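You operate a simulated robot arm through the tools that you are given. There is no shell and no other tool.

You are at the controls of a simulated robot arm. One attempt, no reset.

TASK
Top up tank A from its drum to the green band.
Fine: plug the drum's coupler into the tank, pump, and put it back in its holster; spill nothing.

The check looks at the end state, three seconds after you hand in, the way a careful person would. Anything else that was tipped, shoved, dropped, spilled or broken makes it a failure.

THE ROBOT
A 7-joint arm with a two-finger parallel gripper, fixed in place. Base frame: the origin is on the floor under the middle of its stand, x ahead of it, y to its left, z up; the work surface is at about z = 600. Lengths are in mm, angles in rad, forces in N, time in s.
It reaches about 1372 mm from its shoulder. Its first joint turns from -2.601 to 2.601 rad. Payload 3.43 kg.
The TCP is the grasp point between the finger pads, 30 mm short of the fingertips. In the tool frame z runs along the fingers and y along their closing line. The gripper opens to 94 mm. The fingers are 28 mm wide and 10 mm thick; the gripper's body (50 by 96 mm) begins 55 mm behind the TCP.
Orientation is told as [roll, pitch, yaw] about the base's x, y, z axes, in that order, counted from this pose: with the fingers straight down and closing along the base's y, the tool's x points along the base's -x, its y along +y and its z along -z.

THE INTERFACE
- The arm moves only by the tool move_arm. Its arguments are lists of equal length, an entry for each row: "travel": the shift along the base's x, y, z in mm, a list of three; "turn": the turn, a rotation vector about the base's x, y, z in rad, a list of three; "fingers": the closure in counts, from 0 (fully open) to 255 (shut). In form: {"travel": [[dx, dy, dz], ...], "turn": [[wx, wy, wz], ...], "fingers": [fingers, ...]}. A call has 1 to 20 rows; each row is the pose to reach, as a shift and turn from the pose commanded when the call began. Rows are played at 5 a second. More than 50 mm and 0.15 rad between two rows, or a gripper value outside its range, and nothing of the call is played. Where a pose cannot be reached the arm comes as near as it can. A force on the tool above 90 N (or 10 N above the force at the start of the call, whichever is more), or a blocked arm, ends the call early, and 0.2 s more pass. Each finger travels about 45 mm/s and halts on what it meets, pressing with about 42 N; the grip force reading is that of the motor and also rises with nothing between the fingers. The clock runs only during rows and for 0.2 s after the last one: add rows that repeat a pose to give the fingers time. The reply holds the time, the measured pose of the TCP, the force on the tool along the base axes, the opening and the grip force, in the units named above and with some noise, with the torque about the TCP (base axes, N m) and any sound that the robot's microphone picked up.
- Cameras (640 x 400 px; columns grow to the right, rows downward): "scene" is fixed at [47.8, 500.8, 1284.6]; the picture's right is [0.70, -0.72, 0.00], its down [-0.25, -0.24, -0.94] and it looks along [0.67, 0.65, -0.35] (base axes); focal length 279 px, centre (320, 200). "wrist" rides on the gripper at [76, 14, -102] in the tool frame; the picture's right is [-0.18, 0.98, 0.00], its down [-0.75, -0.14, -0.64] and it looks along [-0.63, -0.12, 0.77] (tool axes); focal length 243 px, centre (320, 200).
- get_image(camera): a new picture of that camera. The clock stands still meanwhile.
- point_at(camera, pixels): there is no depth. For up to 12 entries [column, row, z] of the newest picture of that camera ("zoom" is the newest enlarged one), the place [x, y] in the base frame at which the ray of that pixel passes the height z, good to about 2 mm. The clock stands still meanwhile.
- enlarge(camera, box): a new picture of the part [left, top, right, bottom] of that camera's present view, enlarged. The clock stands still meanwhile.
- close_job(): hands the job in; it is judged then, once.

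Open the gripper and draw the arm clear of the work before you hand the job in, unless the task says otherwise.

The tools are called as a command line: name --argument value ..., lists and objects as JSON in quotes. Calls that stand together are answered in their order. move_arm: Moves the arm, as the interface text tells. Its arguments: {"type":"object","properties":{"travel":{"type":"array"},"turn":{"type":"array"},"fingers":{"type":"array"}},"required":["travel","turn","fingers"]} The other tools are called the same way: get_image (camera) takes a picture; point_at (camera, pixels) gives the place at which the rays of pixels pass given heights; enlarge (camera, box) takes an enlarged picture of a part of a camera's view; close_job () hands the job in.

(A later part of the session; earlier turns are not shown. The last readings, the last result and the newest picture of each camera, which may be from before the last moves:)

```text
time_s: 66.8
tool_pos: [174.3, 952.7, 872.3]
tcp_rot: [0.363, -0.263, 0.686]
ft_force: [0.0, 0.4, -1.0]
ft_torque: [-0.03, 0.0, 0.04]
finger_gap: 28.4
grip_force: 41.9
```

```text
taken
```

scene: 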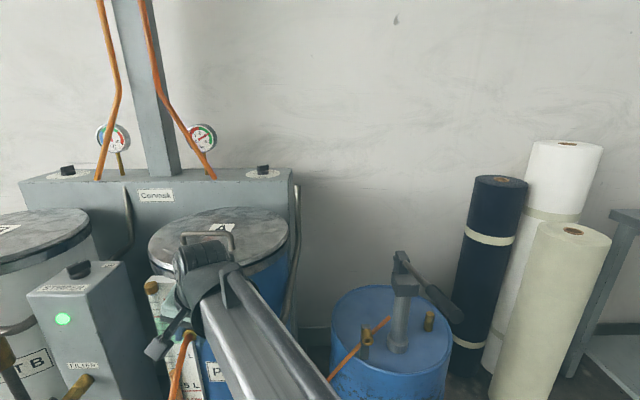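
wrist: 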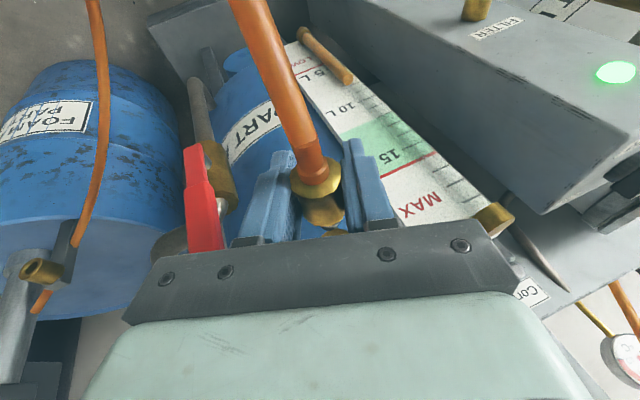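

Lined up; the port mouth shows at wrist (335,232). I advance 40 mm along the axis in small rows.

move_arm --travel '[[3, 3, 0], [6, 6, 0], [9, 9, 0], [12, 12, 0], [15, 15, 0], [18, 18, 0], [21, 21, 0], [24, 24, 0], [26, 26, 0], [28.3, 28.3, 0]]' --turn '[[0, 0, 0], [0, 0, 0], [0, 0, 0], [0, 0, 0], [0, 0, 0], [0, 0, 0], [0, 0, 0], [0, 0, 0], [0, 0, 0], [0, 0, 0]]' --fingers '[255, 255, 255, 255, 255, 255, 255, 255, 255, 255]'

enlarge --camera "wrist" --box '[270, 150, 390, 250]'

```text
time_s: 69.0
tool_pos: [203.7, 981.1, 872.2]
tcp_rot: [0.363, -0.26, 0.685]
ft_force: [0.2, 1.0, -1.2]
ft_torque: [0.01, -0.01, -0.02]
finger_gap: 28.4
grip_force: 42.2
```

```text
4.00 times, centred on (330, 200) of wrist
```

zoom: 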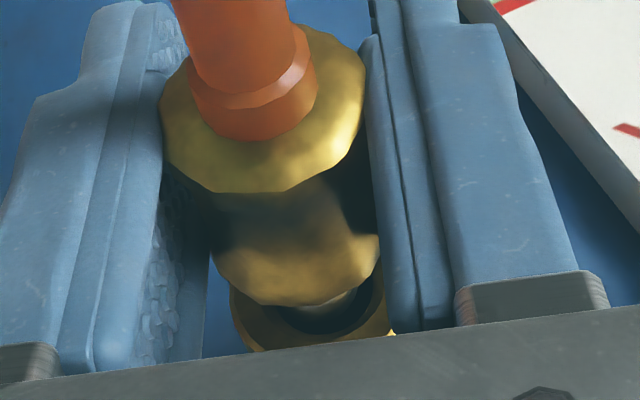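

The nose is entering the port centred, no force. I continue 8 mm more.

move_arm --travel '[[1.2, 1.2, 0], [2.4, 2.4, 0], [3.6, 3.6, 0], [4.8, 4.8, 0], [5.7, 5.7, 0], [5.7, 5.7, 0]]' --turn '[[0, 0, 0], [0, 0, 0], [0, 0, 0], [0, 0, 0], [0, 0, 0], [0, 0, 0]]' --fingers '[255, 255, 255, 255, 255, 255]'

enlarge --camera "wrist" --box '[270, 150, 390, 250]'

```text
time_s: 70.4
tool_pos: [208.0, 986.8, 871.1]
tcp_rot: [0.364, -0.262, 0.686]
ft_force: [0.1, -0.4, -1.1]
ft_torque: [0.02, 0.01, 0.02]
finger_gap: 28.3
grip_force: 41.8
```

```text
4.00 times, centred on (330, 200) of wrist
```

zoom: 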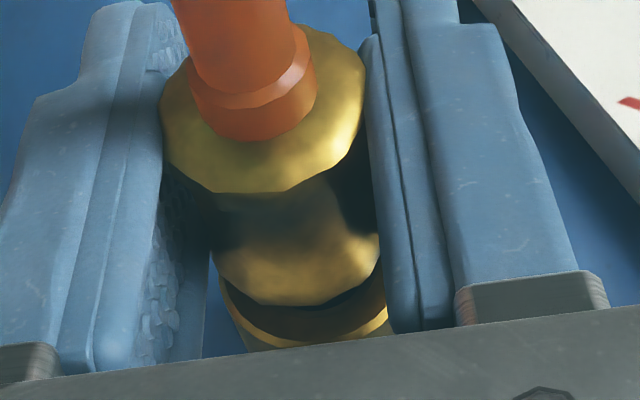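

Still force-free; last ~5–6 mm now.

move_arm --travel '[[0.8, 0.8, 0], [1.6, 1.6, 0], [2.4, 2.4, 0], [3.2, 3.2, 0], [4, 4, 0], [4, 4, 0]]' --turn '[[0, 0, 0], [0, 0, 0], [0, 0, 0], [0, 0, 0], [0, 0, 0], [0, 0, 0]]' --fingers '[255, 255, 255, 255, 255, 255]'

enlarge --camera "wrist" --box '[270, 150, 390, 250]'

```text
time_s: 71.8
tool_pos: [212.1, 990.7, 872.6]
tcp_rot: [0.365, -0.261, 0.686]
ft_force: [-3.9, -4.5, -1.2]
ft_torque: [0.0, -0.01, 0.02]
finger_gap: 28.4
grip_force: 42.4
```

```text
4.00 times, centred on (330, 200) of wrist
```

zoom: 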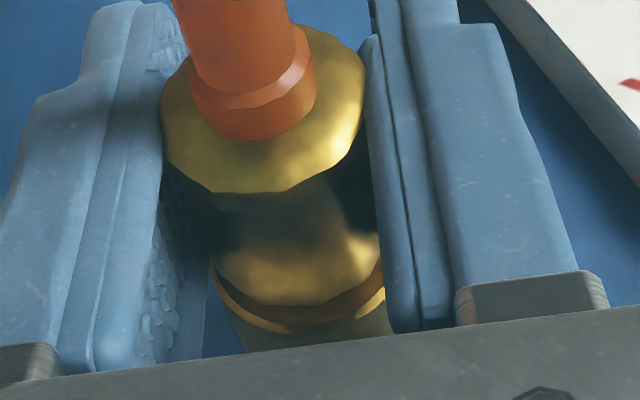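

Force of ~6 N begins; the gap is about 1 mm larger than in the holster. I push a bit further to seat fully.

move_arm --travel '[[0.7, 0.7, 0], [1.4, 1.4, 0], [2.1, 2.1, 0], [2.1, 2.1, 0]]' --turn '[[0, 0, 0], [0, 0, 0], [0, 0, 0], [0, 0, 0]]' --fingers '[255, 255, 255, 255]'

enlarge --camera "wrist" --box '[270, 150, 390, 250]'

```text
time_s: 72.8
tool_pos: [212.9, 989.5, 872.2]
tcp_rot: [0.362, -0.259, 0.688]
ft_force: [-22.2, -21.5, -3.0]
ft_torque: [0.07, -0.03, -0.01]
finger_gap: 28.6
grip_force: 41.5
```

```text
4.00 times, centred on (330, 200) of wrist
```

zoom: 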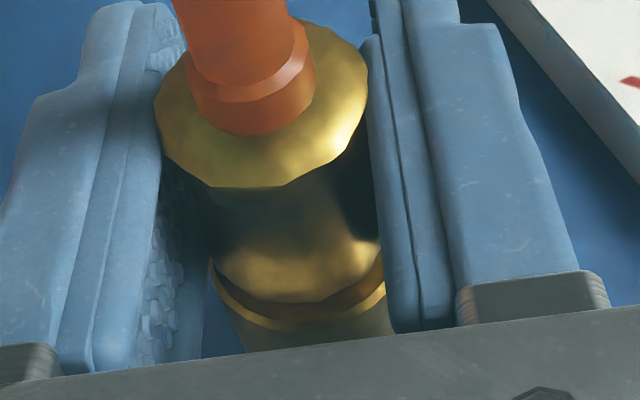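

Bottomed at 31 N with no torque. I give one firmer push (to ~50 N) in case there is a latch click.

move_arm --travel '[[0.8, 0.8, 0], [1.6, 1.6, 0], [1.6, 1.6, 0], [-0.5, -0.5, 0], [-2.5, -2.5, 0], [-2.5, -2.5, 0]]' --turn '[[0, 0, 0], [0, 0, 0], [0, 0, 0], [0, 0, 0], [0, 0, 0], [0, 0, 0]]' --fingers '[255, 255, 255, 255, 255, 255]'

enlarge --camera "wrist" --box '[270, 150, 390, 250]'

```text
time_s: 74.2
tool_pos: [214.0, 990.7, 873.5]
tcp_rot: [0.363, -0.267, 0.684]
ft_force: [-3.3, -3.0, -0.7]
ft_torque: [0.01, 0.02, 0.04]
finger_gap: 28.2
grip_force: 41.9
```

```text
4.00 times, centred on (330, 200) of wrist
```

zoom: 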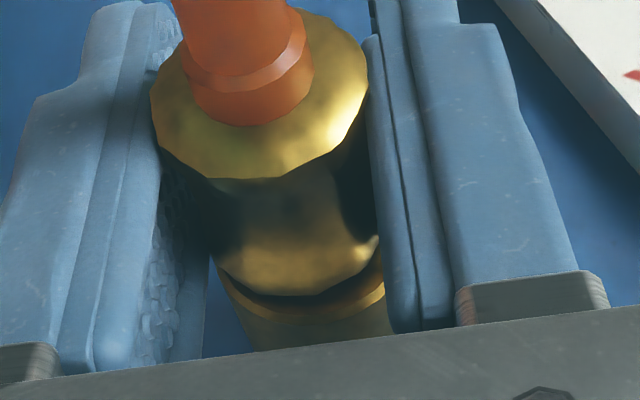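

Seated. I do a small 2 mm tug test to learn whether the port holds it.

move_arm --travel '[[-0.7, -0.7, 0], [-1.4, -1.4, 0], [-1.4, -1.4, 0]]' --turn '[[0, 0, 0], [0, 0, 0], [0, 0, 0]]' --fingers '[255, 255, 255]'

enlarge --camera "wrist" --box '[270, 150, 390, 250]'

```text
time_s: 75.0
tool_pos: [211.4, 989.0, 871.2]
tcp_rot: [0.362, -0.265, 0.686]
ft_force: [0.4, -0.4, -1.3]
ft_torque: [-0.01, 0.02, -0.02]
finger_gap: 28.3
grip_force: 42.5
```

```text
4.00 times, centred on (330, 200) of wrist
```

zoom: 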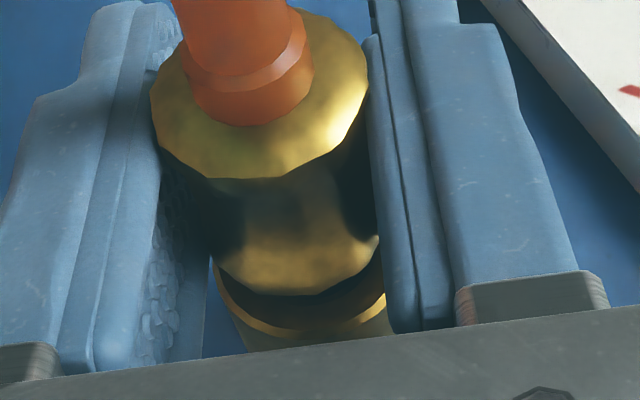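

No detent — it slides freely, like in the holster. I push it home again (~25 N), then open the fingers to 50 mm and check that it stays.

move_arm --travel '[[1, 1, 0], [2, 2, 0], [3, 3, 0], [3.6, 3.6, 0], [3.6, 3.6, 0]]' --turn '[[0, 0, 0], [0, 0, 0], [0, 0, 0], [0, 0, 0], [0, 0, 0]]' --fingers '[255, 255, 255, 255, 255]'

```text
time_s: 76.2
tool_pos: [214.7, 992.8, 871.1]
tcp_rot: [0.364, -0.262, 0.685]
ft_force: [-6.5, -3.3, -1.2]
ft_torque: [0.0, 0.0, 0.02]
finger_gap: 28.2
grip_force: 42.0
```

move_arm --travel '[[0.7, 0.7, 0], [1.4, 1.4, 0], [1.4, 1.4, 0]]' --turn '[[0, 0, 0], [0, 0, 0], [0, 0, 0]]' --fingers '[255, 255, 255]'

enlarge --camera "wrist" --box '[270, 150, 390, 250]'

```text
time_s: 77.0
tool_pos: [214.3, 992.9, 871.9]
tcp_rot: [0.363, -0.261, 0.688]
ft_force: [-16.7, -16.2, -1.5]
ft_torque: [0.28, -0.23, -0.04]
finger_gap: 28.2
grip_force: 42.7
```

```text
4.00 times, centred on (330, 200) of wrist
```

zoom: 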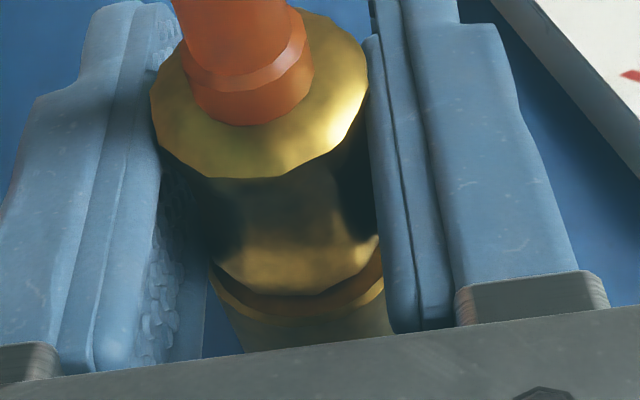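

Bottomed at 23 N, with the same gap as in the holster. I relax slightly and open the fingers.

move_arm --travel '[[-0.8, -0.8, 0], [-1, -1, 0], [-1, -1, 0], [-1, -1, 0], [-1, -1, 0]]' --turn '[[0, 0, 0], [0, 0, 0], [0, 0, 0], [0, 0, 0], [0, 0, 0]]' --fingers '[255, 230, 115, 115, 115]'

enlarge --camera "wrist" --box '[270, 150, 390, 250]'

get_image --camera "wrist"

```text
time_s: 78.2
tool_pos: [214.8, 992.8, 872.1]
tcp_rot: [0.362, -0.264, 0.687]
ft_force: [-0.4, 0.2, -0.7]
ft_torque: [0.01, -0.01, -0.03]
finger_gap: 51.7
grip_force: 0.1
```

```text
4.00 times, centred on (330, 200) of wrist
```

zoom: 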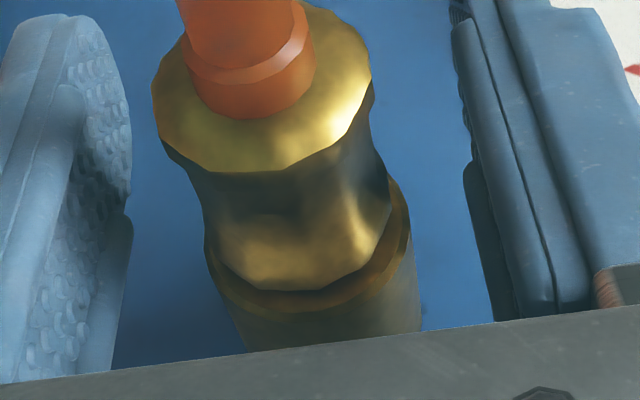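

```text
taken
```

wrist: 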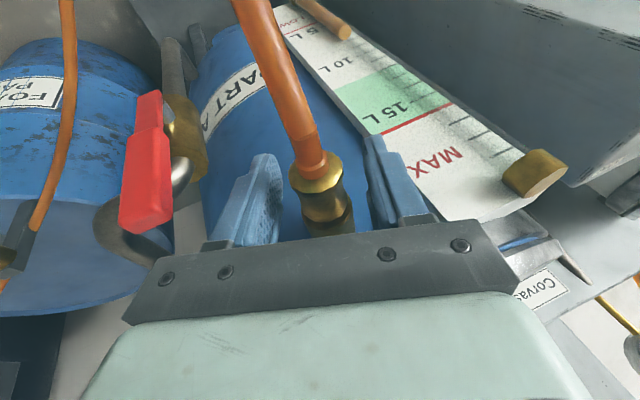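

The coupler stays plugged. I retreat along the tool's own axis (back and up).

move_arm --travel '[[0.6, -6.4, 13.5], [1.1, -12.8, 27], [1.9, -21.4, 45], [2.7, -30, 63], [3.8, -42.8, 90], [4.9, -55.6, 117], [4.9, -55.6, 117]]' --turn '[[0, 0, 0], [0, 0, 0], [0, 0, 0], [0, 0, 0], [0, 0, 0], [0, 0, 0], [0, 0, 0]]' --fingers '[115, 115, 115, 115, 115, 115, 115]'

get_image --camera "wrist"

get_image --camera "scene"

```text
time_s: 79.8
tool_pos: [219.2, 936.0, 990.5]
tcp_rot: [0.364, -0.263, 0.687]
ft_force: [0.0, 0.4, -0.7]
ft_torque: [0.0, 0.04, 0.01]
finger_gap: 51.3
grip_force: 0.1
```

```text
taken
```

wrist: 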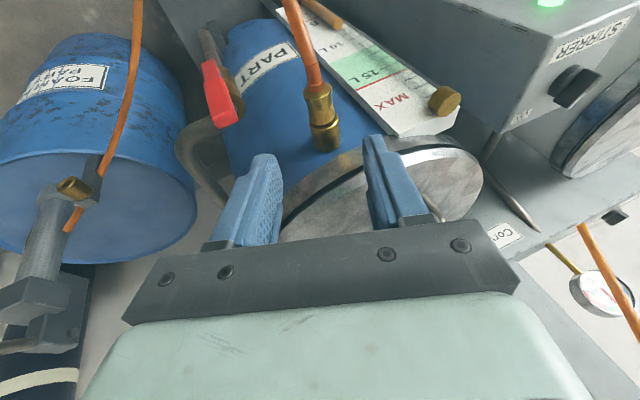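

```text
taken
```

scene: 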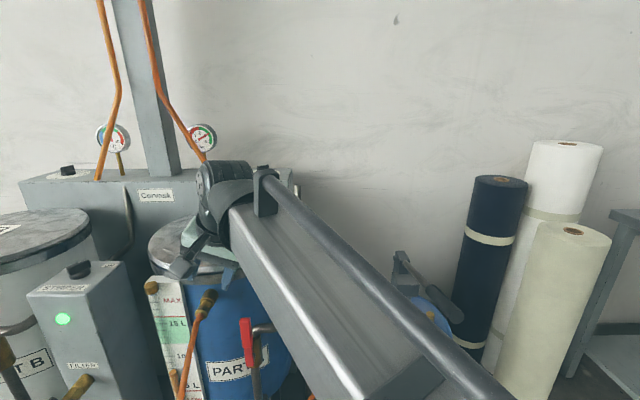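

Coupler is plugged in and released. I bring the hand back to vertical and move to view the pump lever from above.

move_arm --travel '[[10, -15, 20], [28, -36, 40], [46, -58, 55], [65, -80, 70], [84, -102, 70], [103, -124, 70], [122, -146, 70], [141, -168, 70], [160, -190, 70], [180, -212, 70], [200, -234, 70], [220, -256, 70], [240, -277, 70], [261, -298, 70], [261, -298, 70]]' --turn '[[-0.0318, -0.0035, 0.0035], [-0.0636, -0.007, 0.007], [-0.0955, -0.0106, 0.0105], [-0.1273, -0.0141, 0.014], [-0.1591, -0.0177, 0.0175], [-0.1909, -0.0212, 0.021], [-0.2228, -0.0248, 0.0245], [-0.2546, -0.0283, 0.028], [-0.2864, -0.0318, 0.0315], [-0.3182, -0.0354, 0.035], [-0.35, -0.0389, 0.0385], [-0.3819, -0.0424, 0.042], [-0.4137, -0.046, 0.0455], [-0.4455, -0.0495, 0.049], [-0.4455, -0.0495, 0.049]]' --fingers '[115, 115, 115, 115, 115, 115, 115, 115, 115, 115, 115, 115, 115, 115, 115]'

get_image --camera "wrist"

get_image --camera "scene"

```text
time_s: 83.0
tool_pos: [479.8, 638.8, 1059.1]
tcp_rot: [-0.003, 0.003, 0.785]
ft_force: [0.7, 0.2, -0.4]
ft_torque: [-0.02, -0.01, 0.0]
finger_gap: 51.7
grip_force: 0.0
```

```text
taken
```

wrist: 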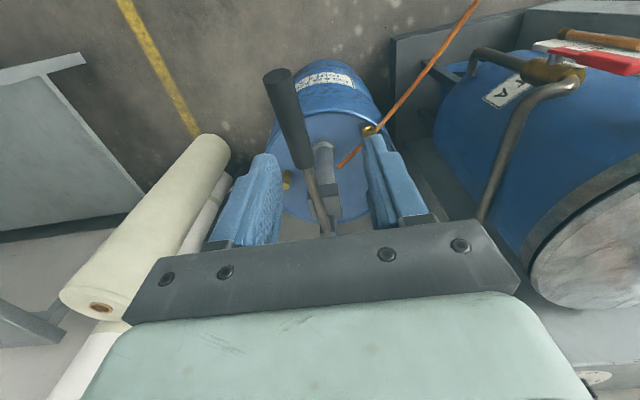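

```text
taken
```

scene: 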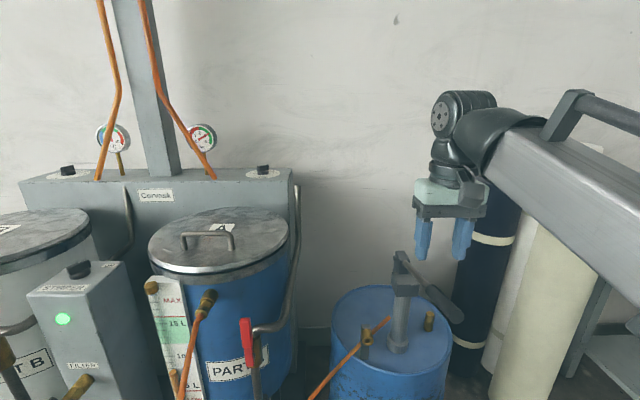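

Good view of the lever in both cameras. I enlarge both to triangulate its grip end, junction and pivot.

enlarge --camera "wrist" --box '[240, 50, 400, 240]'

enlarge --camera "scene" --box '[380, 240, 480, 360]'

enlarge --camera "scene" --box '[180, 260, 260, 340]'

```text
2.11 times, centred on (320, 145) of wrist
```

zoom: 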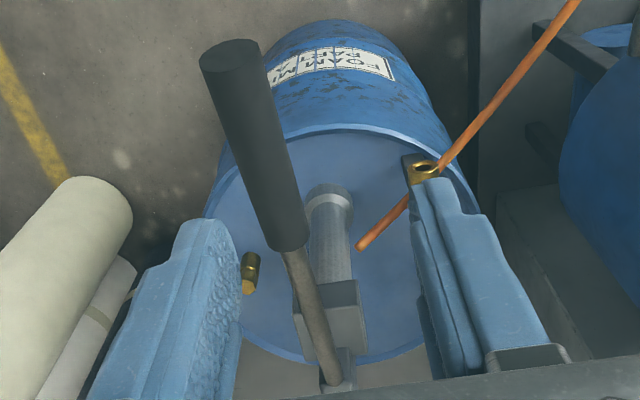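

```text
3.33 times, centred on (430, 300) of scene
```

zoom: 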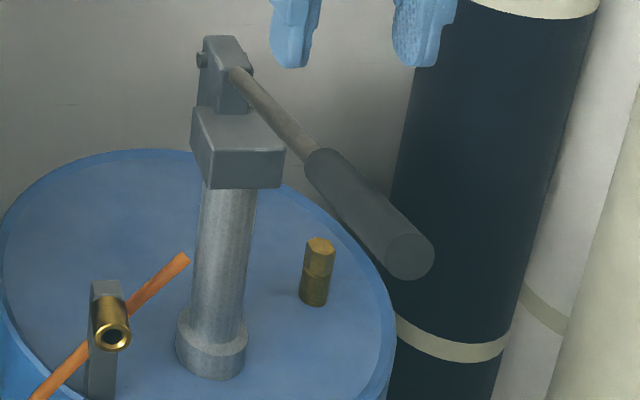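

```text
5.00 times, centred on (220, 300) of scene
```

zoom: 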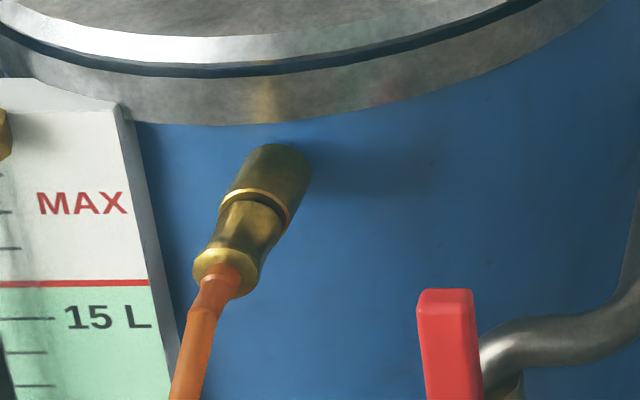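

point_at --camera "wrist" --pixels '[[280.7, 76.3, 880], [280.7, 76.3, 900], [280.7, 76.3, 920], [280.7, 76.3, 940], [304.8, 168.7, 880], [304.8, 168.7, 900], [304.8, 168.7, 920], [304.8, 168.7, 940], [325, 222, 840], [325, 222, 860], [325, 222, 880], [325, 222, 900]]'

point_at --camera "scene" --pixels '[[457, 316.8, 880], [457, 316.8, 900], [457, 316.8, 920], [457, 316.8, 940], [430, 290.4, 860], [430, 290.4, 880], [430, 290.4, 900], [430, 290.4, 920], [403.6, 262.5, 840], [403.6, 262.5, 860], [403.6, 262.5, 880], [403.6, 262.5, 900]]'

```text
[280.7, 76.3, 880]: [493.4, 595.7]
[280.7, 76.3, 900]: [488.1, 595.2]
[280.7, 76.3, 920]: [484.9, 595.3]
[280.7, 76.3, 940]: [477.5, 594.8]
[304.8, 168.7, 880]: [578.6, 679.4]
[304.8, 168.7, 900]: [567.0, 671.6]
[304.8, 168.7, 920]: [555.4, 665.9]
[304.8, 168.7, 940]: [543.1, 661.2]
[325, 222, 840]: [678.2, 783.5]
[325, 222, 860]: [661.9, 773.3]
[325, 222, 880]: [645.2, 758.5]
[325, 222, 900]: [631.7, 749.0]
```

```text
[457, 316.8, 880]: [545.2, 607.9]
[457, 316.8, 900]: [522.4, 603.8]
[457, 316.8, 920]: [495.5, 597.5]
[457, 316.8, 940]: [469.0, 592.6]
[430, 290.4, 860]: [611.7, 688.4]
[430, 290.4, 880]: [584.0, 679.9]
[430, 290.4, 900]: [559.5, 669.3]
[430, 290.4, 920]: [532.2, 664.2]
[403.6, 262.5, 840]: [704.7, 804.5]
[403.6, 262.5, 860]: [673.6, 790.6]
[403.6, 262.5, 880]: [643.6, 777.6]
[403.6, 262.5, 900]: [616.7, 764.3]
```

Lever: grip end ≈(482,595,930), junction ≈(574,677,888), so it rests ~19° up, pointing at azimuth ≈223°. I position above the grip ~30 mm from its end with fingers opened wider, then check.

move_arm --travel '[[12, -13, -20], [23, -26, -45], [23, -26, -70], [23, -26, -70]]' --turn '[[0, 0, 0], [0, 0, 0], [0, 0, 0], [0, 0, 0]]' --fingers '[65, 65, 65, 65]'

get_image --camera "wrist"

get_image --camera "scene"

```text
time_s: 84.0
tool_pos: [503.2, 614.0, 989.9]
tcp_rot: [-0.003, 0.002, 0.786]
ft_force: [0.3, 0.0, -0.2]
ft_torque: [-0.01, 0.0, 0.06]
finger_gap: 69.9
grip_force: 0.0
```

```text
taken
```

wrist: 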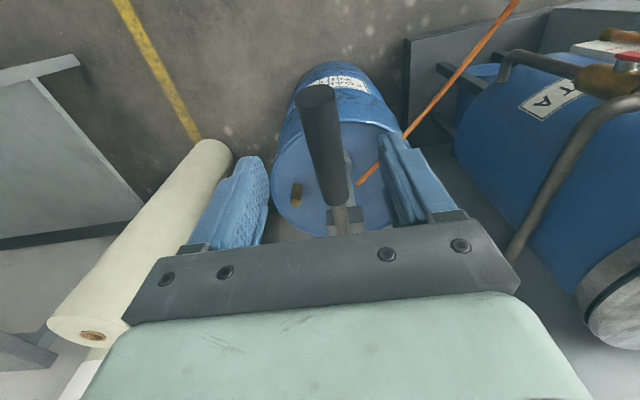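

```text
taken
```

scene: 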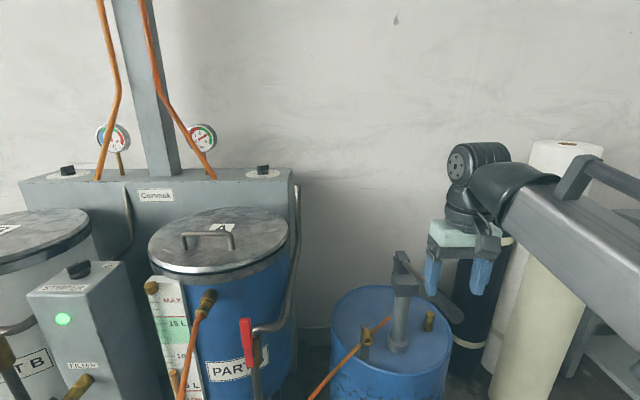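

Rod centreline passes 3 px (~2 mm) right of the tool axis at row 132. I correct by (−1.6,+1.6), descend to z=920 and close on the grip.

move_arm --travel '[[-1.6, 1.6, -25], [-1.6, 1.6, -50], [-1.6, 1.6, -70], [-1.6, 1.6, -70]]' --turn '[[0, 0, 0], [0, 0, 0], [0, 0, 0], [0, 0, 0]]' --fingers '[65, 65, 65, 65]'

get_image --camera "wrist"

enlarge --camera "scene" --box '[380, 220, 540, 360]'

```text
time_s: 85.0
tool_pos: [502.6, 613.3, 919.9]
tcp_rot: [-0.003, 0.001, 0.785]
ft_force: [0.2, 0.6, 0.9]
ft_torque: [0.02, -0.03, 0.0]
finger_gap: 70.4
grip_force: 0.1
```

```text
taken
```

wrist: 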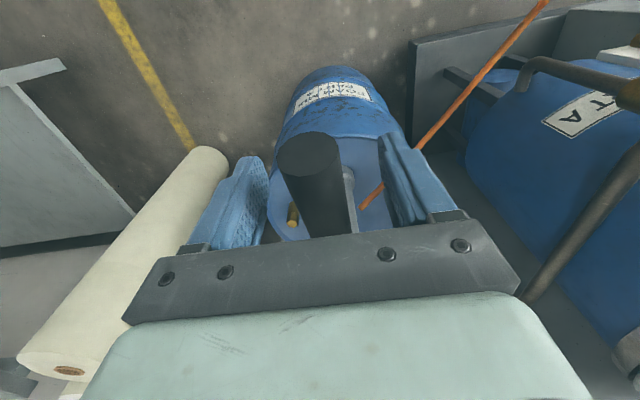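

```text
2.86 times, centred on (460, 290) of scene
```

zoom: 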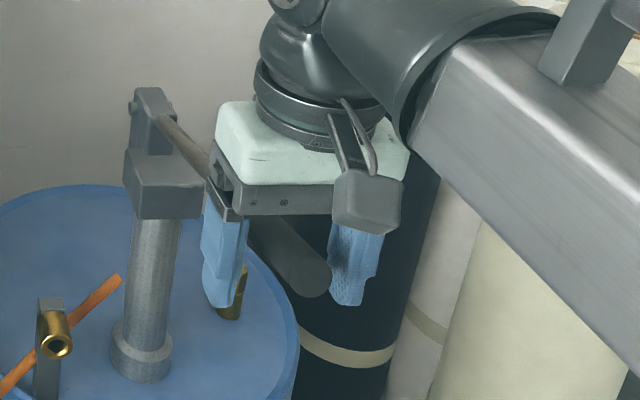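

Lever is centred between the fingers. I close on it.

move_arm --travel '[[0.7, -0.7, 0], [0.7, -0.7, 0], [0.7, -0.7, 0], [0.7, -0.7, 0], [0.7, -0.7, 0]]' --turn '[[0, 0, 0], [0, 0, 0], [0, 0, 0], [0, 0, 0], [0, 0, 0]]' --fingers '[150, 200, 255, 255, 255]'

get_image --camera "wrist"

```text
time_s: 86.2
tool_pos: [500.9, 613.9, 919.5]
tcp_rot: [-0.001, 0.004, 0.785]
ft_force: [-9.4, 9.9, -1.0]
ft_torque: [-0.04, 0.0, 0.01]
finger_gap: 30.4
grip_force: 45.5
```

```text
taken
```

wrist: 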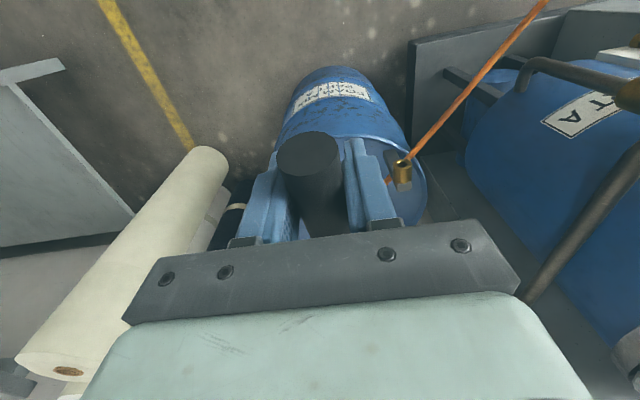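

Lever gripped (gap 30.4 mm). I relax the side load and press down ~35 mm along the lever's arc to feel the pump.

move_arm --travel '[[-0.9, 0.9, 0], [-2.5, -0.7, -9], [-3.8, -2, -18], [-4.7, -2.9, -27], [-5.1, -3.3, -35], [-5.1, -3.3, -35]]' --turn '[[0, 0, 0], [0, 0, 0], [0, 0, 0], [0, 0, 0], [0, 0, 0], [0, 0, 0]]' --fingers '[255, 255, 255, 255, 255, 255]'

get_image --camera "scene"

```text
time_s: 87.6
tool_pos: [497.8, 610.1, 885.0]
tcp_rot: [-0.005, 0.002, 0.784]
ft_force: [-4.0, -0.7, 5.3]
ft_torque: [0.67, -0.78, 0.01]
finger_gap: 30.2
grip_force: 45.1
```

```text
taken
```

scene: 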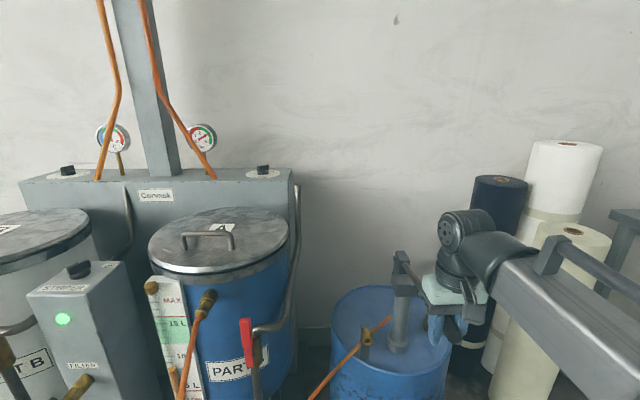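

The lever moves easily (5 N). I continue the downstroke, rotating the hand with the lever, watching for the stop.

move_arm --travel '[[-0.6, -0.6, -12.7], [-0.9, -0.9, -25.4], [-0.6, -0.6, -38], [0, 0, -50.8], [1.2, 1.2, -63.5], [2.7, 2.7, -75.9], [2.7, 2.7, -75.9]]' --turn '[[0.035, -0.035, 0], [0.07, -0.07, 0], [0.106, -0.106, 0], [0.141, -0.141, 0], [0.177, -0.177, 0], [0.212, -0.212, 0], [0.212, -0.212, 0]]' --fingers '[255, 255, 255, 255, 255, 255, 255]'

get_image --camera "scene"

enlarge --camera "scene" --box '[130, 270, 230, 400]'

```text
time_s: 89.2
tool_pos: [499.4, 612.3, 808.8]
tcp_rot: [-0.003, -0.295, 0.784]
ft_force: [-4.6, -12.9, -3.2]
ft_torque: [-0.69, 0.71, 0.11]
finger_gap: 29.9
grip_force: 45.2
```

```text
taken
```

scene: 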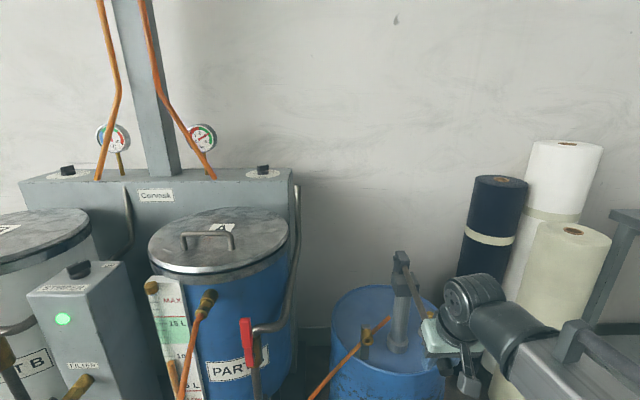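

```text
3.08 times, centred on (180, 335) of scene
```

zoom: 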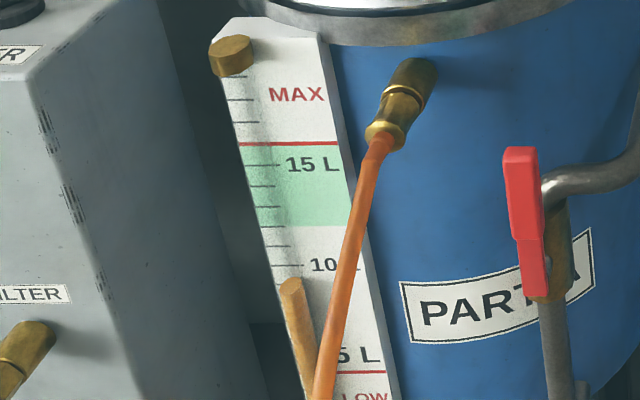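

The level rose from ~8.0 L to ~9.1 L on that downstroke (amber top at scene row ≈362 vs 369). I bring the lever back up along the arc and recheck.

move_arm --travel '[[-2.1, -2.1, 18.3], [-3.3, -3.3, 37.1], [-3.5, -3.5, 55.6], [-2.8, -2.8, 74.2], [-1.1, -1.1, 92.8], [1.4, 1.4, 110], [1.4, 1.4, 110]]' --turn '[[-0.0519, 0.0519, 0], [-0.1037, 0.1037, 0], [-0.1556, 0.1556, 0], [-0.2074, 0.2074, 0], [-0.2593, 0.2593, 0], [-0.3, 0.3, 0], [-0.3, 0.3, 0]]' --fingers '[255, 255, 255, 255, 255, 255, 255]'

get_image --camera "scene"

enlarge --camera "scene" --box '[130, 270, 230, 400]'

```text
time_s: 90.8
tool_pos: [502.0, 613.6, 918.2]
tcp_rot: [-0.005, 0.126, 0.785]
ft_force: [2.9, -12.3, 0.5]
ft_torque: [0.3, -0.13, 0.05]
finger_gap: 30.1
grip_force: 45.2
```

```text
taken
```

scene: 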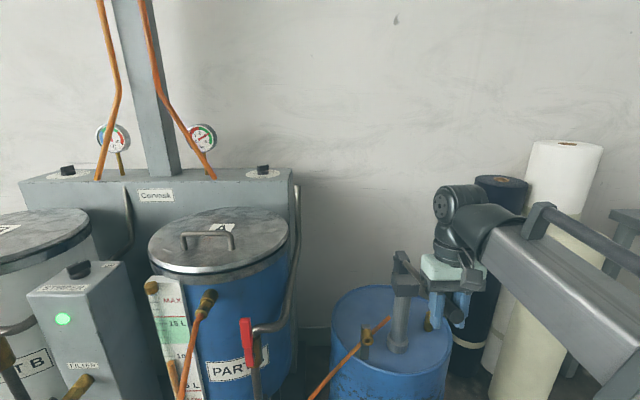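

```text
3.08 times, centred on (180, 335) of scene
```

zoom: 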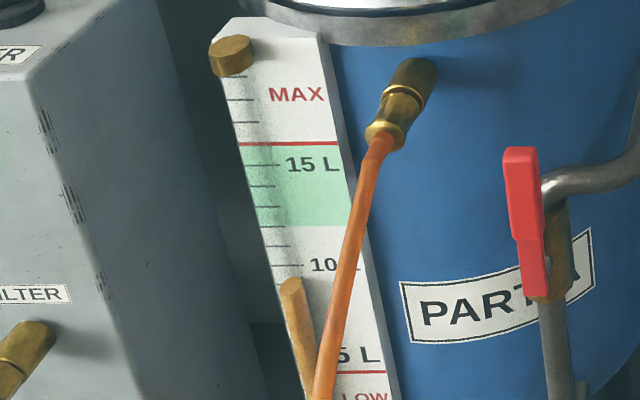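

Level holds at ~9.1 L on the upstroke, and the coupler is still in place. I do down–up–down (about +2.2 L expected) and recheck.

move_arm --travel '[[-2, -3, -17.2], [-3.7, -4.7, -35.8], [-4.4, -5.4, -54.4], [-4.2, -5.2, -72.9], [-3, -4, -91.7], [-0.9, -1.9, -110], [-0.9, -1.9, -110], [-3, -4, -91.7], [-4.2, -5.2, -72.9], [-4.4, -5.4, -54.4], [-3.7, -4.7, -35.8], [-2, -3, -17.2], [0.5, -0.5, 0], [0.5, -0.5, 0], [-2, -3, -17.2], [-3.7, -4.7, -35.8], [-4.4, -5.4, -54.4], [-4.2, -5.2, -72.9], [-3, -4, -91.7], [-0.9, -1.9, -110]]' --turn '[[0.0407, -0.0407, 0], [0.0926, -0.0926, 0], [0.1444, -0.1444, 0], [0.1963, -0.1963, 0], [0.2481, -0.2481, 0], [0.3, -0.3, 0], [0.3, -0.3, 0], [0.2481, -0.2481, 0], [0.1963, -0.1963, 0], [0.1444, -0.1444, 0], [0.0926, -0.0926, 0], [0.0407, -0.0407, 0], [0, 0, 0], [0, 0, 0], [0.0407, -0.0407, 0], [0.0926, -0.0926, 0], [0.1444, -0.1444, 0], [0.1963, -0.1963, 0], [0.2481, -0.2481, 0], [0.3, -0.3, 0]]' --fingers '[255, 255, 255, 255, 255, 255, 255, 255, 255, 255, 255, 255, 255, 255, 255, 255, 255, 255, 255, 255]'

enlarge --camera "scene" --box '[130, 270, 230, 400]'

get_image --camera "scene"

```text
time_s: 95.0
tool_pos: [499.8, 612.9, 807.9]
tcp_rot: [-0.003, -0.297, 0.785]
ft_force: [-10.6, 0.8, -3.6]
ft_torque: [-0.89, 0.83, 0.04]
finger_gap: 30.0
grip_force: 45.2
```

```text
3.08 times, centred on (180, 335) of scene
```

zoom: 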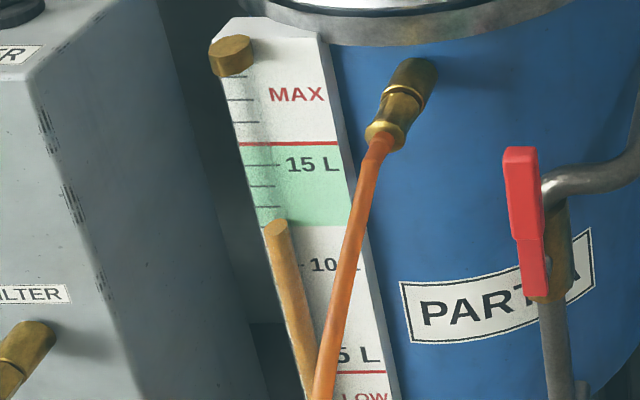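

```text
taken
```

scene: 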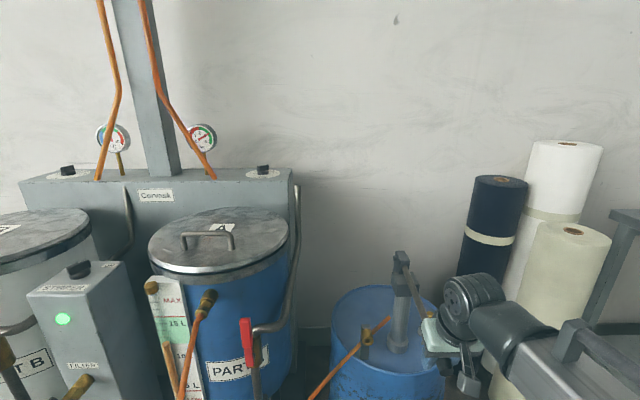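

Level is now at the lower edge of the green band (amber top zoom row 225; band 143–226), ~1.4 L per full stroke. One more up–down stroke should bring it near the band's middle.

move_arm --travel '[[-2.1, -2.1, 18.3], [-3.3, -3.3, 37.1], [-3.5, -3.5, 55.6], [-2.8, -2.8, 74.2], [-1.1, -1.1, 92.8], [1.4, 1.4, 110], [1.4, 1.4, 110], [-1.1, -1.1, 92.8], [-2.8, -2.8, 74.2], [-3.5, -3.5, 55.6], [-3.3, -3.3, 37.1], [-2.1, -2.1, 18.3], [0, 0, 0], [0, 0, 0]]' --turn '[[-0.0519, 0.0519, 0], [-0.1037, 0.1037, 0], [-0.1556, 0.1556, 0], [-0.2074, 0.2074, 0], [-0.2593, 0.2593, 0], [-0.3, 0.3, 0], [-0.3, 0.3, 0], [-0.2593, 0.2593, 0], [-0.2074, 0.2074, 0], [-0.1556, 0.1556, 0], [-0.1037, 0.1037, 0], [-0.0519, 0.0519, 0], [0, 0, 0], [0, 0, 0]]' --fingers '[255, 255, 255, 255, 255, 255, 255, 255, 255, 255, 255, 255, 255, 255]'

enlarge --camera "scene" --box '[130, 270, 230, 400]'

```text
time_s: 98.0
tool_pos: [499.4, 612.9, 808.3]
tcp_rot: [-0.004, -0.299, 0.785]
ft_force: [-1.8, 4.3, -0.8]
ft_torque: [-0.69, 0.53, 0.03]
finger_gap: 30.2
grip_force: 45.1
```

```text
3.08 times, centred on (180, 335) of scene
```

zoom: 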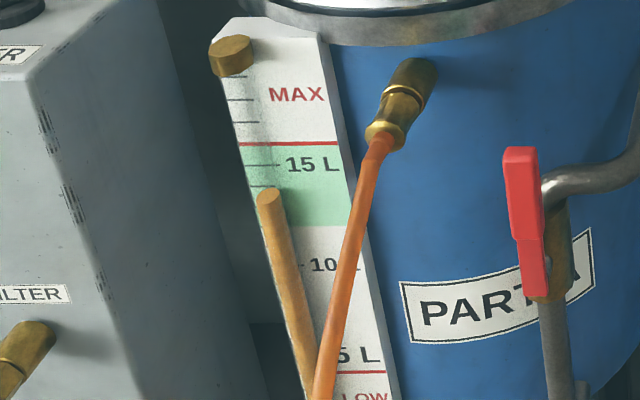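

Level ≈13.7–14 L, mid green band (amber top zoom row ~192). I return the lever to its resting position, open, and lift clear.

move_arm --travel '[[-2.1, -2.1, 18.3], [-3.3, -3.3, 37.1], [-3.5, -3.5, 55.6], [-2.8, -2.8, 74.2], [-1.1, -1.1, 92.8], [1.5, 1.5, 111], [1.5, 1.5, 111]]' --turn '[[-0.0519, 0.0519, 0], [-0.1037, 0.1037, 0], [-0.1556, 0.1556, 0], [-0.2074, 0.2074, 0], [-0.2593, 0.2593, 0], [-0.3, 0.3, 0], [-0.3, 0.3, 0]]' --fingers '[255, 255, 255, 255, 255, 255, 255]'

enlarge --camera "scene" --box '[130, 270, 230, 400]'

```text
time_s: 99.6
tool_pos: [501.9, 614.4, 918.1]
tcp_rot: [-0.003, 0.13, 0.784]
ft_force: [-12.0, 0.8, -10.4]
ft_torque: [-0.38, 0.37, 0.11]
finger_gap: 30.0
grip_force: 45.4
```

```text
3.08 times, centred on (180, 335) of scene
```

zoom: 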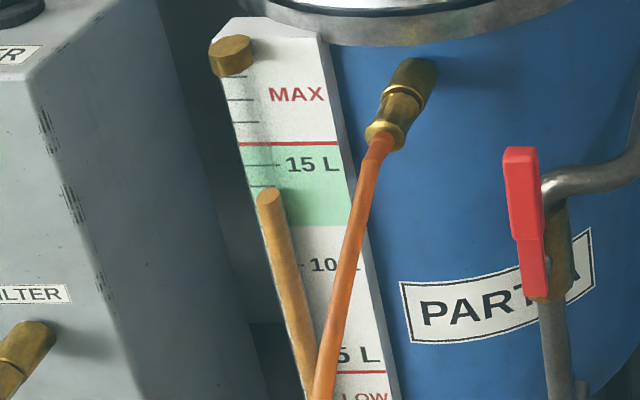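

Level stable. I open the fingers from the lever and check that it stays up.

move_arm --travel '[[0, 0, -0.5], [0, 0, -0.5], [0, 0, -0.5], [0, 0, -0.5]]' --turn '[[0, 0, 0], [0, 0, 0], [0, 0, 0], [0, 0, 0]]' --fingers '[200, 65, 65, 65]'

get_image --camera "wrist"

enlarge --camera "scene" --box '[380, 220, 540, 360]'

```text
time_s: 100.6
tool_pos: [502.6, 615.1, 918.7]
tcp_rot: [-0.004, 0.128, 0.781]
ft_force: [-0.5, -0.3, -0.1]
ft_torque: [0.03, -0.01, -0.05]
finger_gap: 69.9
grip_force: 0.0
```

```text
taken
```

wrist: 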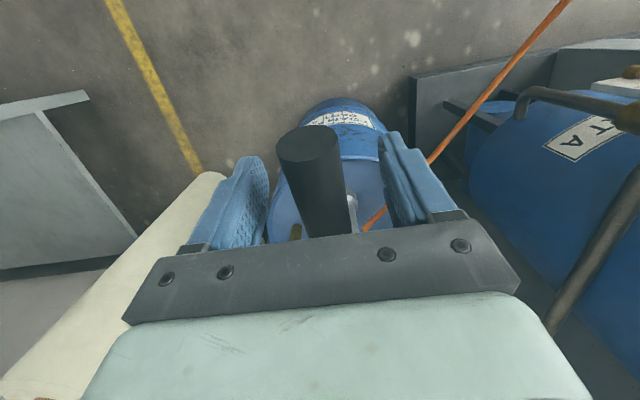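

```text
2.86 times, centred on (460, 290) of scene
```

zoom: 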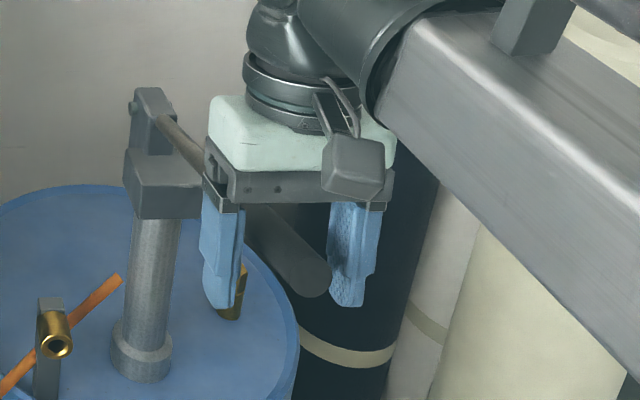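

Lever is exactly where it started (end at zoom (313,278)) and free. I lift off and fly back to the pre-grasp pose above the plugged coupler, with the same hand orientation as when I released it.

move_arm --travel '[[3, 3, 35], [6, 6, 70], [9, 9, 105], [12, 12, 141], [-14.8, 40.2, 141], [-41.6, 68.5, 141], [-68.4, 96.7, 141], [-95.2, 125, 141], [-122, 153.2, 141], [-148.8, 181.5, 141], [-175.5, 209.7, 141], [-202.3, 238, 141], [-229.1, 266.2, 141], [-255.9, 294.5, 141], [-282.7, 322.7, 141], [-282.7, 322.7, 105], [-282.7, 322.7, 70.4], [-282.7, 322.7, 70.4]]' --turn '[[0, 0, 0], [0, 0, 0], [0, 0, 0], [0, 0, 0], [0.048, -0.0035, -0.0065], [0.096, -0.007, -0.013], [0.144, -0.0106, -0.0194], [0.192, -0.0142, -0.0258], [0.24, -0.0177, -0.0323], [0.288, -0.0213, -0.0387], [0.335, -0.0248, -0.0452], [0.383, -0.0284, -0.0516], [0.431, -0.0319, -0.0581], [0.479, -0.0355, -0.0645], [0.527, -0.039, -0.071], [0.527, -0.039, -0.071], [0.527, -0.039, -0.071], [0.527, -0.039, -0.071]]' --fingers '[65, 65, 65, 65, 115, 115, 115, 115, 115, 115, 115, 115, 115, 115, 115, 115, 115, 115]'

get_image --camera "wrist"

get_image --camera "scene"

```text
time_s: 104.4
tool_pos: [219.3, 936.9, 989.2]
tcp_rot: [0.36, -0.261, 0.686]
ft_force: [0.3, 0.0, -1.0]
ft_torque: [-0.02, -0.02, 0.0]
finger_gap: 51.4
grip_force: 0.1
```

```text
taken
```

wrist: 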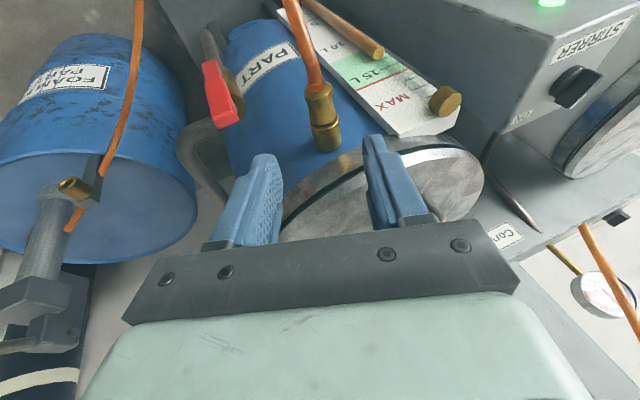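

```text
taken
```

scene: 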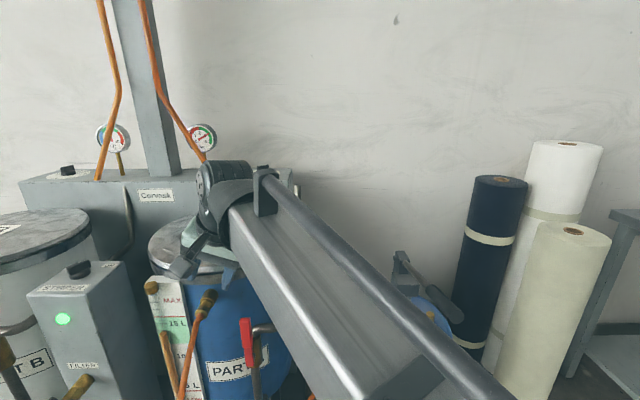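

Identical view to when I left, coupler still in place. I take a closer look at the gauge from this other angle before descending.

enlarge --camera "wrist" --box '[290, 0, 470, 140]'

```text
2.86 times, centred on (380, 70) of wrist
```

zoom: 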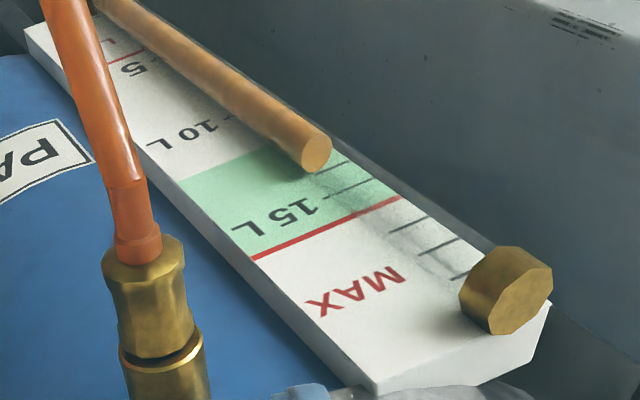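

The level sits mid-band from this angle too. I descend along the tool axis to the coupler.

move_arm --travel '[[-1.1, 12.8, -27], [-2.2, 25.6, -54], [-3, 34.2, -72], [-3.8, 42.8, -90], [-4.4, 49.2, -103.5], [-4.9, 55.6, -117], [-4.9, 55.6, -117]]' --turn '[[0, 0, 0], [0, 0, 0], [0, 0, 0], [0, 0, 0], [0, 0, 0], [0, 0, 0], [0, 0, 0]]' --fingers '[115, 115, 115, 115, 115, 115, 115]'

enlarge --camera "wrist" --box '[270, 150, 390, 250]'

```text
time_s: 106.0
tool_pos: [214.3, 992.2, 871.9]
tcp_rot: [0.359, -0.259, 0.687]
ft_force: [0.3, 0.1, 0.3]
ft_torque: [-0.03, 0.01, 0.04]
finger_gap: 51.8
grip_force: 0.1
```

```text
4.00 times, centred on (330, 200) of wrist
```

zoom: 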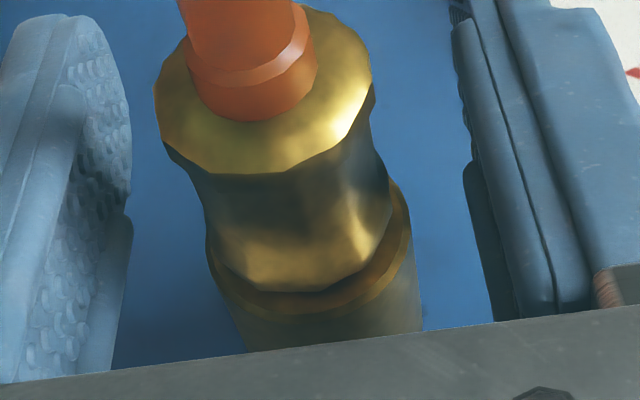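

Coupler exactly as left. I shift 2.8 mm back along the axis for finger clearance and close on it.

move_arm --travel '[[-1, -1, 0], [-2, -2, 0], [-2, -2, 0], [-2, -2, 0], [-2, -2, 0], [-2, -2, 0]]' --turn '[[0, 0, 0], [0, 0, 0], [0, 0, 0], [0, 0, 0], [0, 0, 0], [0, 0, 0]]' --fingers '[115, 115, 255, 255, 255, 255]'

enlarge --camera "wrist" --box '[270, 150, 390, 250]'

```text
time_s: 107.4
tool_pos: [212.3, 990.4, 871.0]
tcp_rot: [0.36, -0.26, 0.688]
ft_force: [-1.5, 2.1, 1.3]
ft_torque: [0.0, 0.01, 0.07]
finger_gap: 28.3
grip_force: 41.8
```

```text
4.00 times, centred on (330, 200) of wrist
```

zoom: 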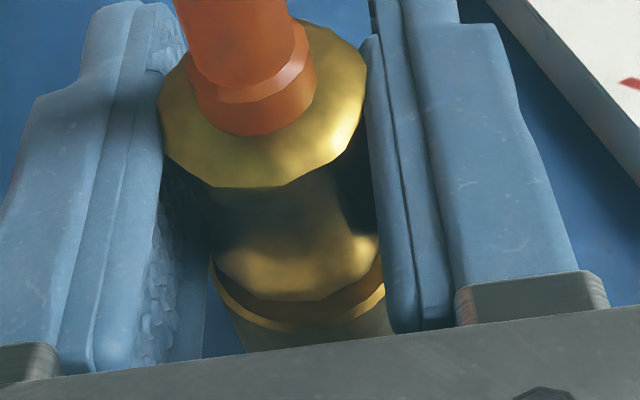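

Gripped with almost no load. I withdraw straight back along the axis.

move_arm --travel '[[-2, -2, 0], [-5, -5, 0], [-9, -9, 0], [-13, -13, 0], [-18, -18, 0], [-23, -23, 0], [-28, -28, 0], [-33, -33, 0], [-38.3, -38.3, 0], [-38.3, -38.3, 0]]' --turn '[[0, 0, 0], [0, 0, 0], [0, 0, 0], [0, 0, 0], [0, 0, 0], [0, 0, 0], [0, 0, 0], [0, 0, 0], [0, 0, 0], [0, 0, 0]]' --fingers '[255, 255, 255, 255, 255, 255, 255, 255, 255, 255]'

get_image --camera "wrist"

enlarge --camera "scene" --box '[130, 270, 230, 400]'

```text
time_s: 109.6
tool_pos: [173.1, 952.3, 871.9]
tcp_rot: [0.36, -0.262, 0.687]
ft_force: [0.9, -0.1, 0.6]
ft_torque: [-0.02, -0.03, 0.01]
finger_gap: 28.6
grip_force: 42.2
```

```text
taken
```

wrist: 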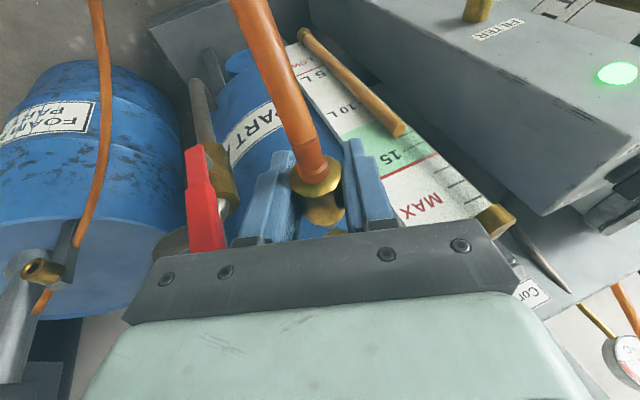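

```text
3.08 times, centred on (180, 335) of scene
```

zoom: 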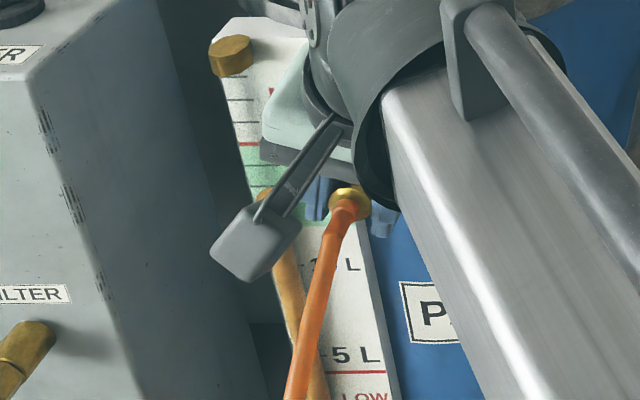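

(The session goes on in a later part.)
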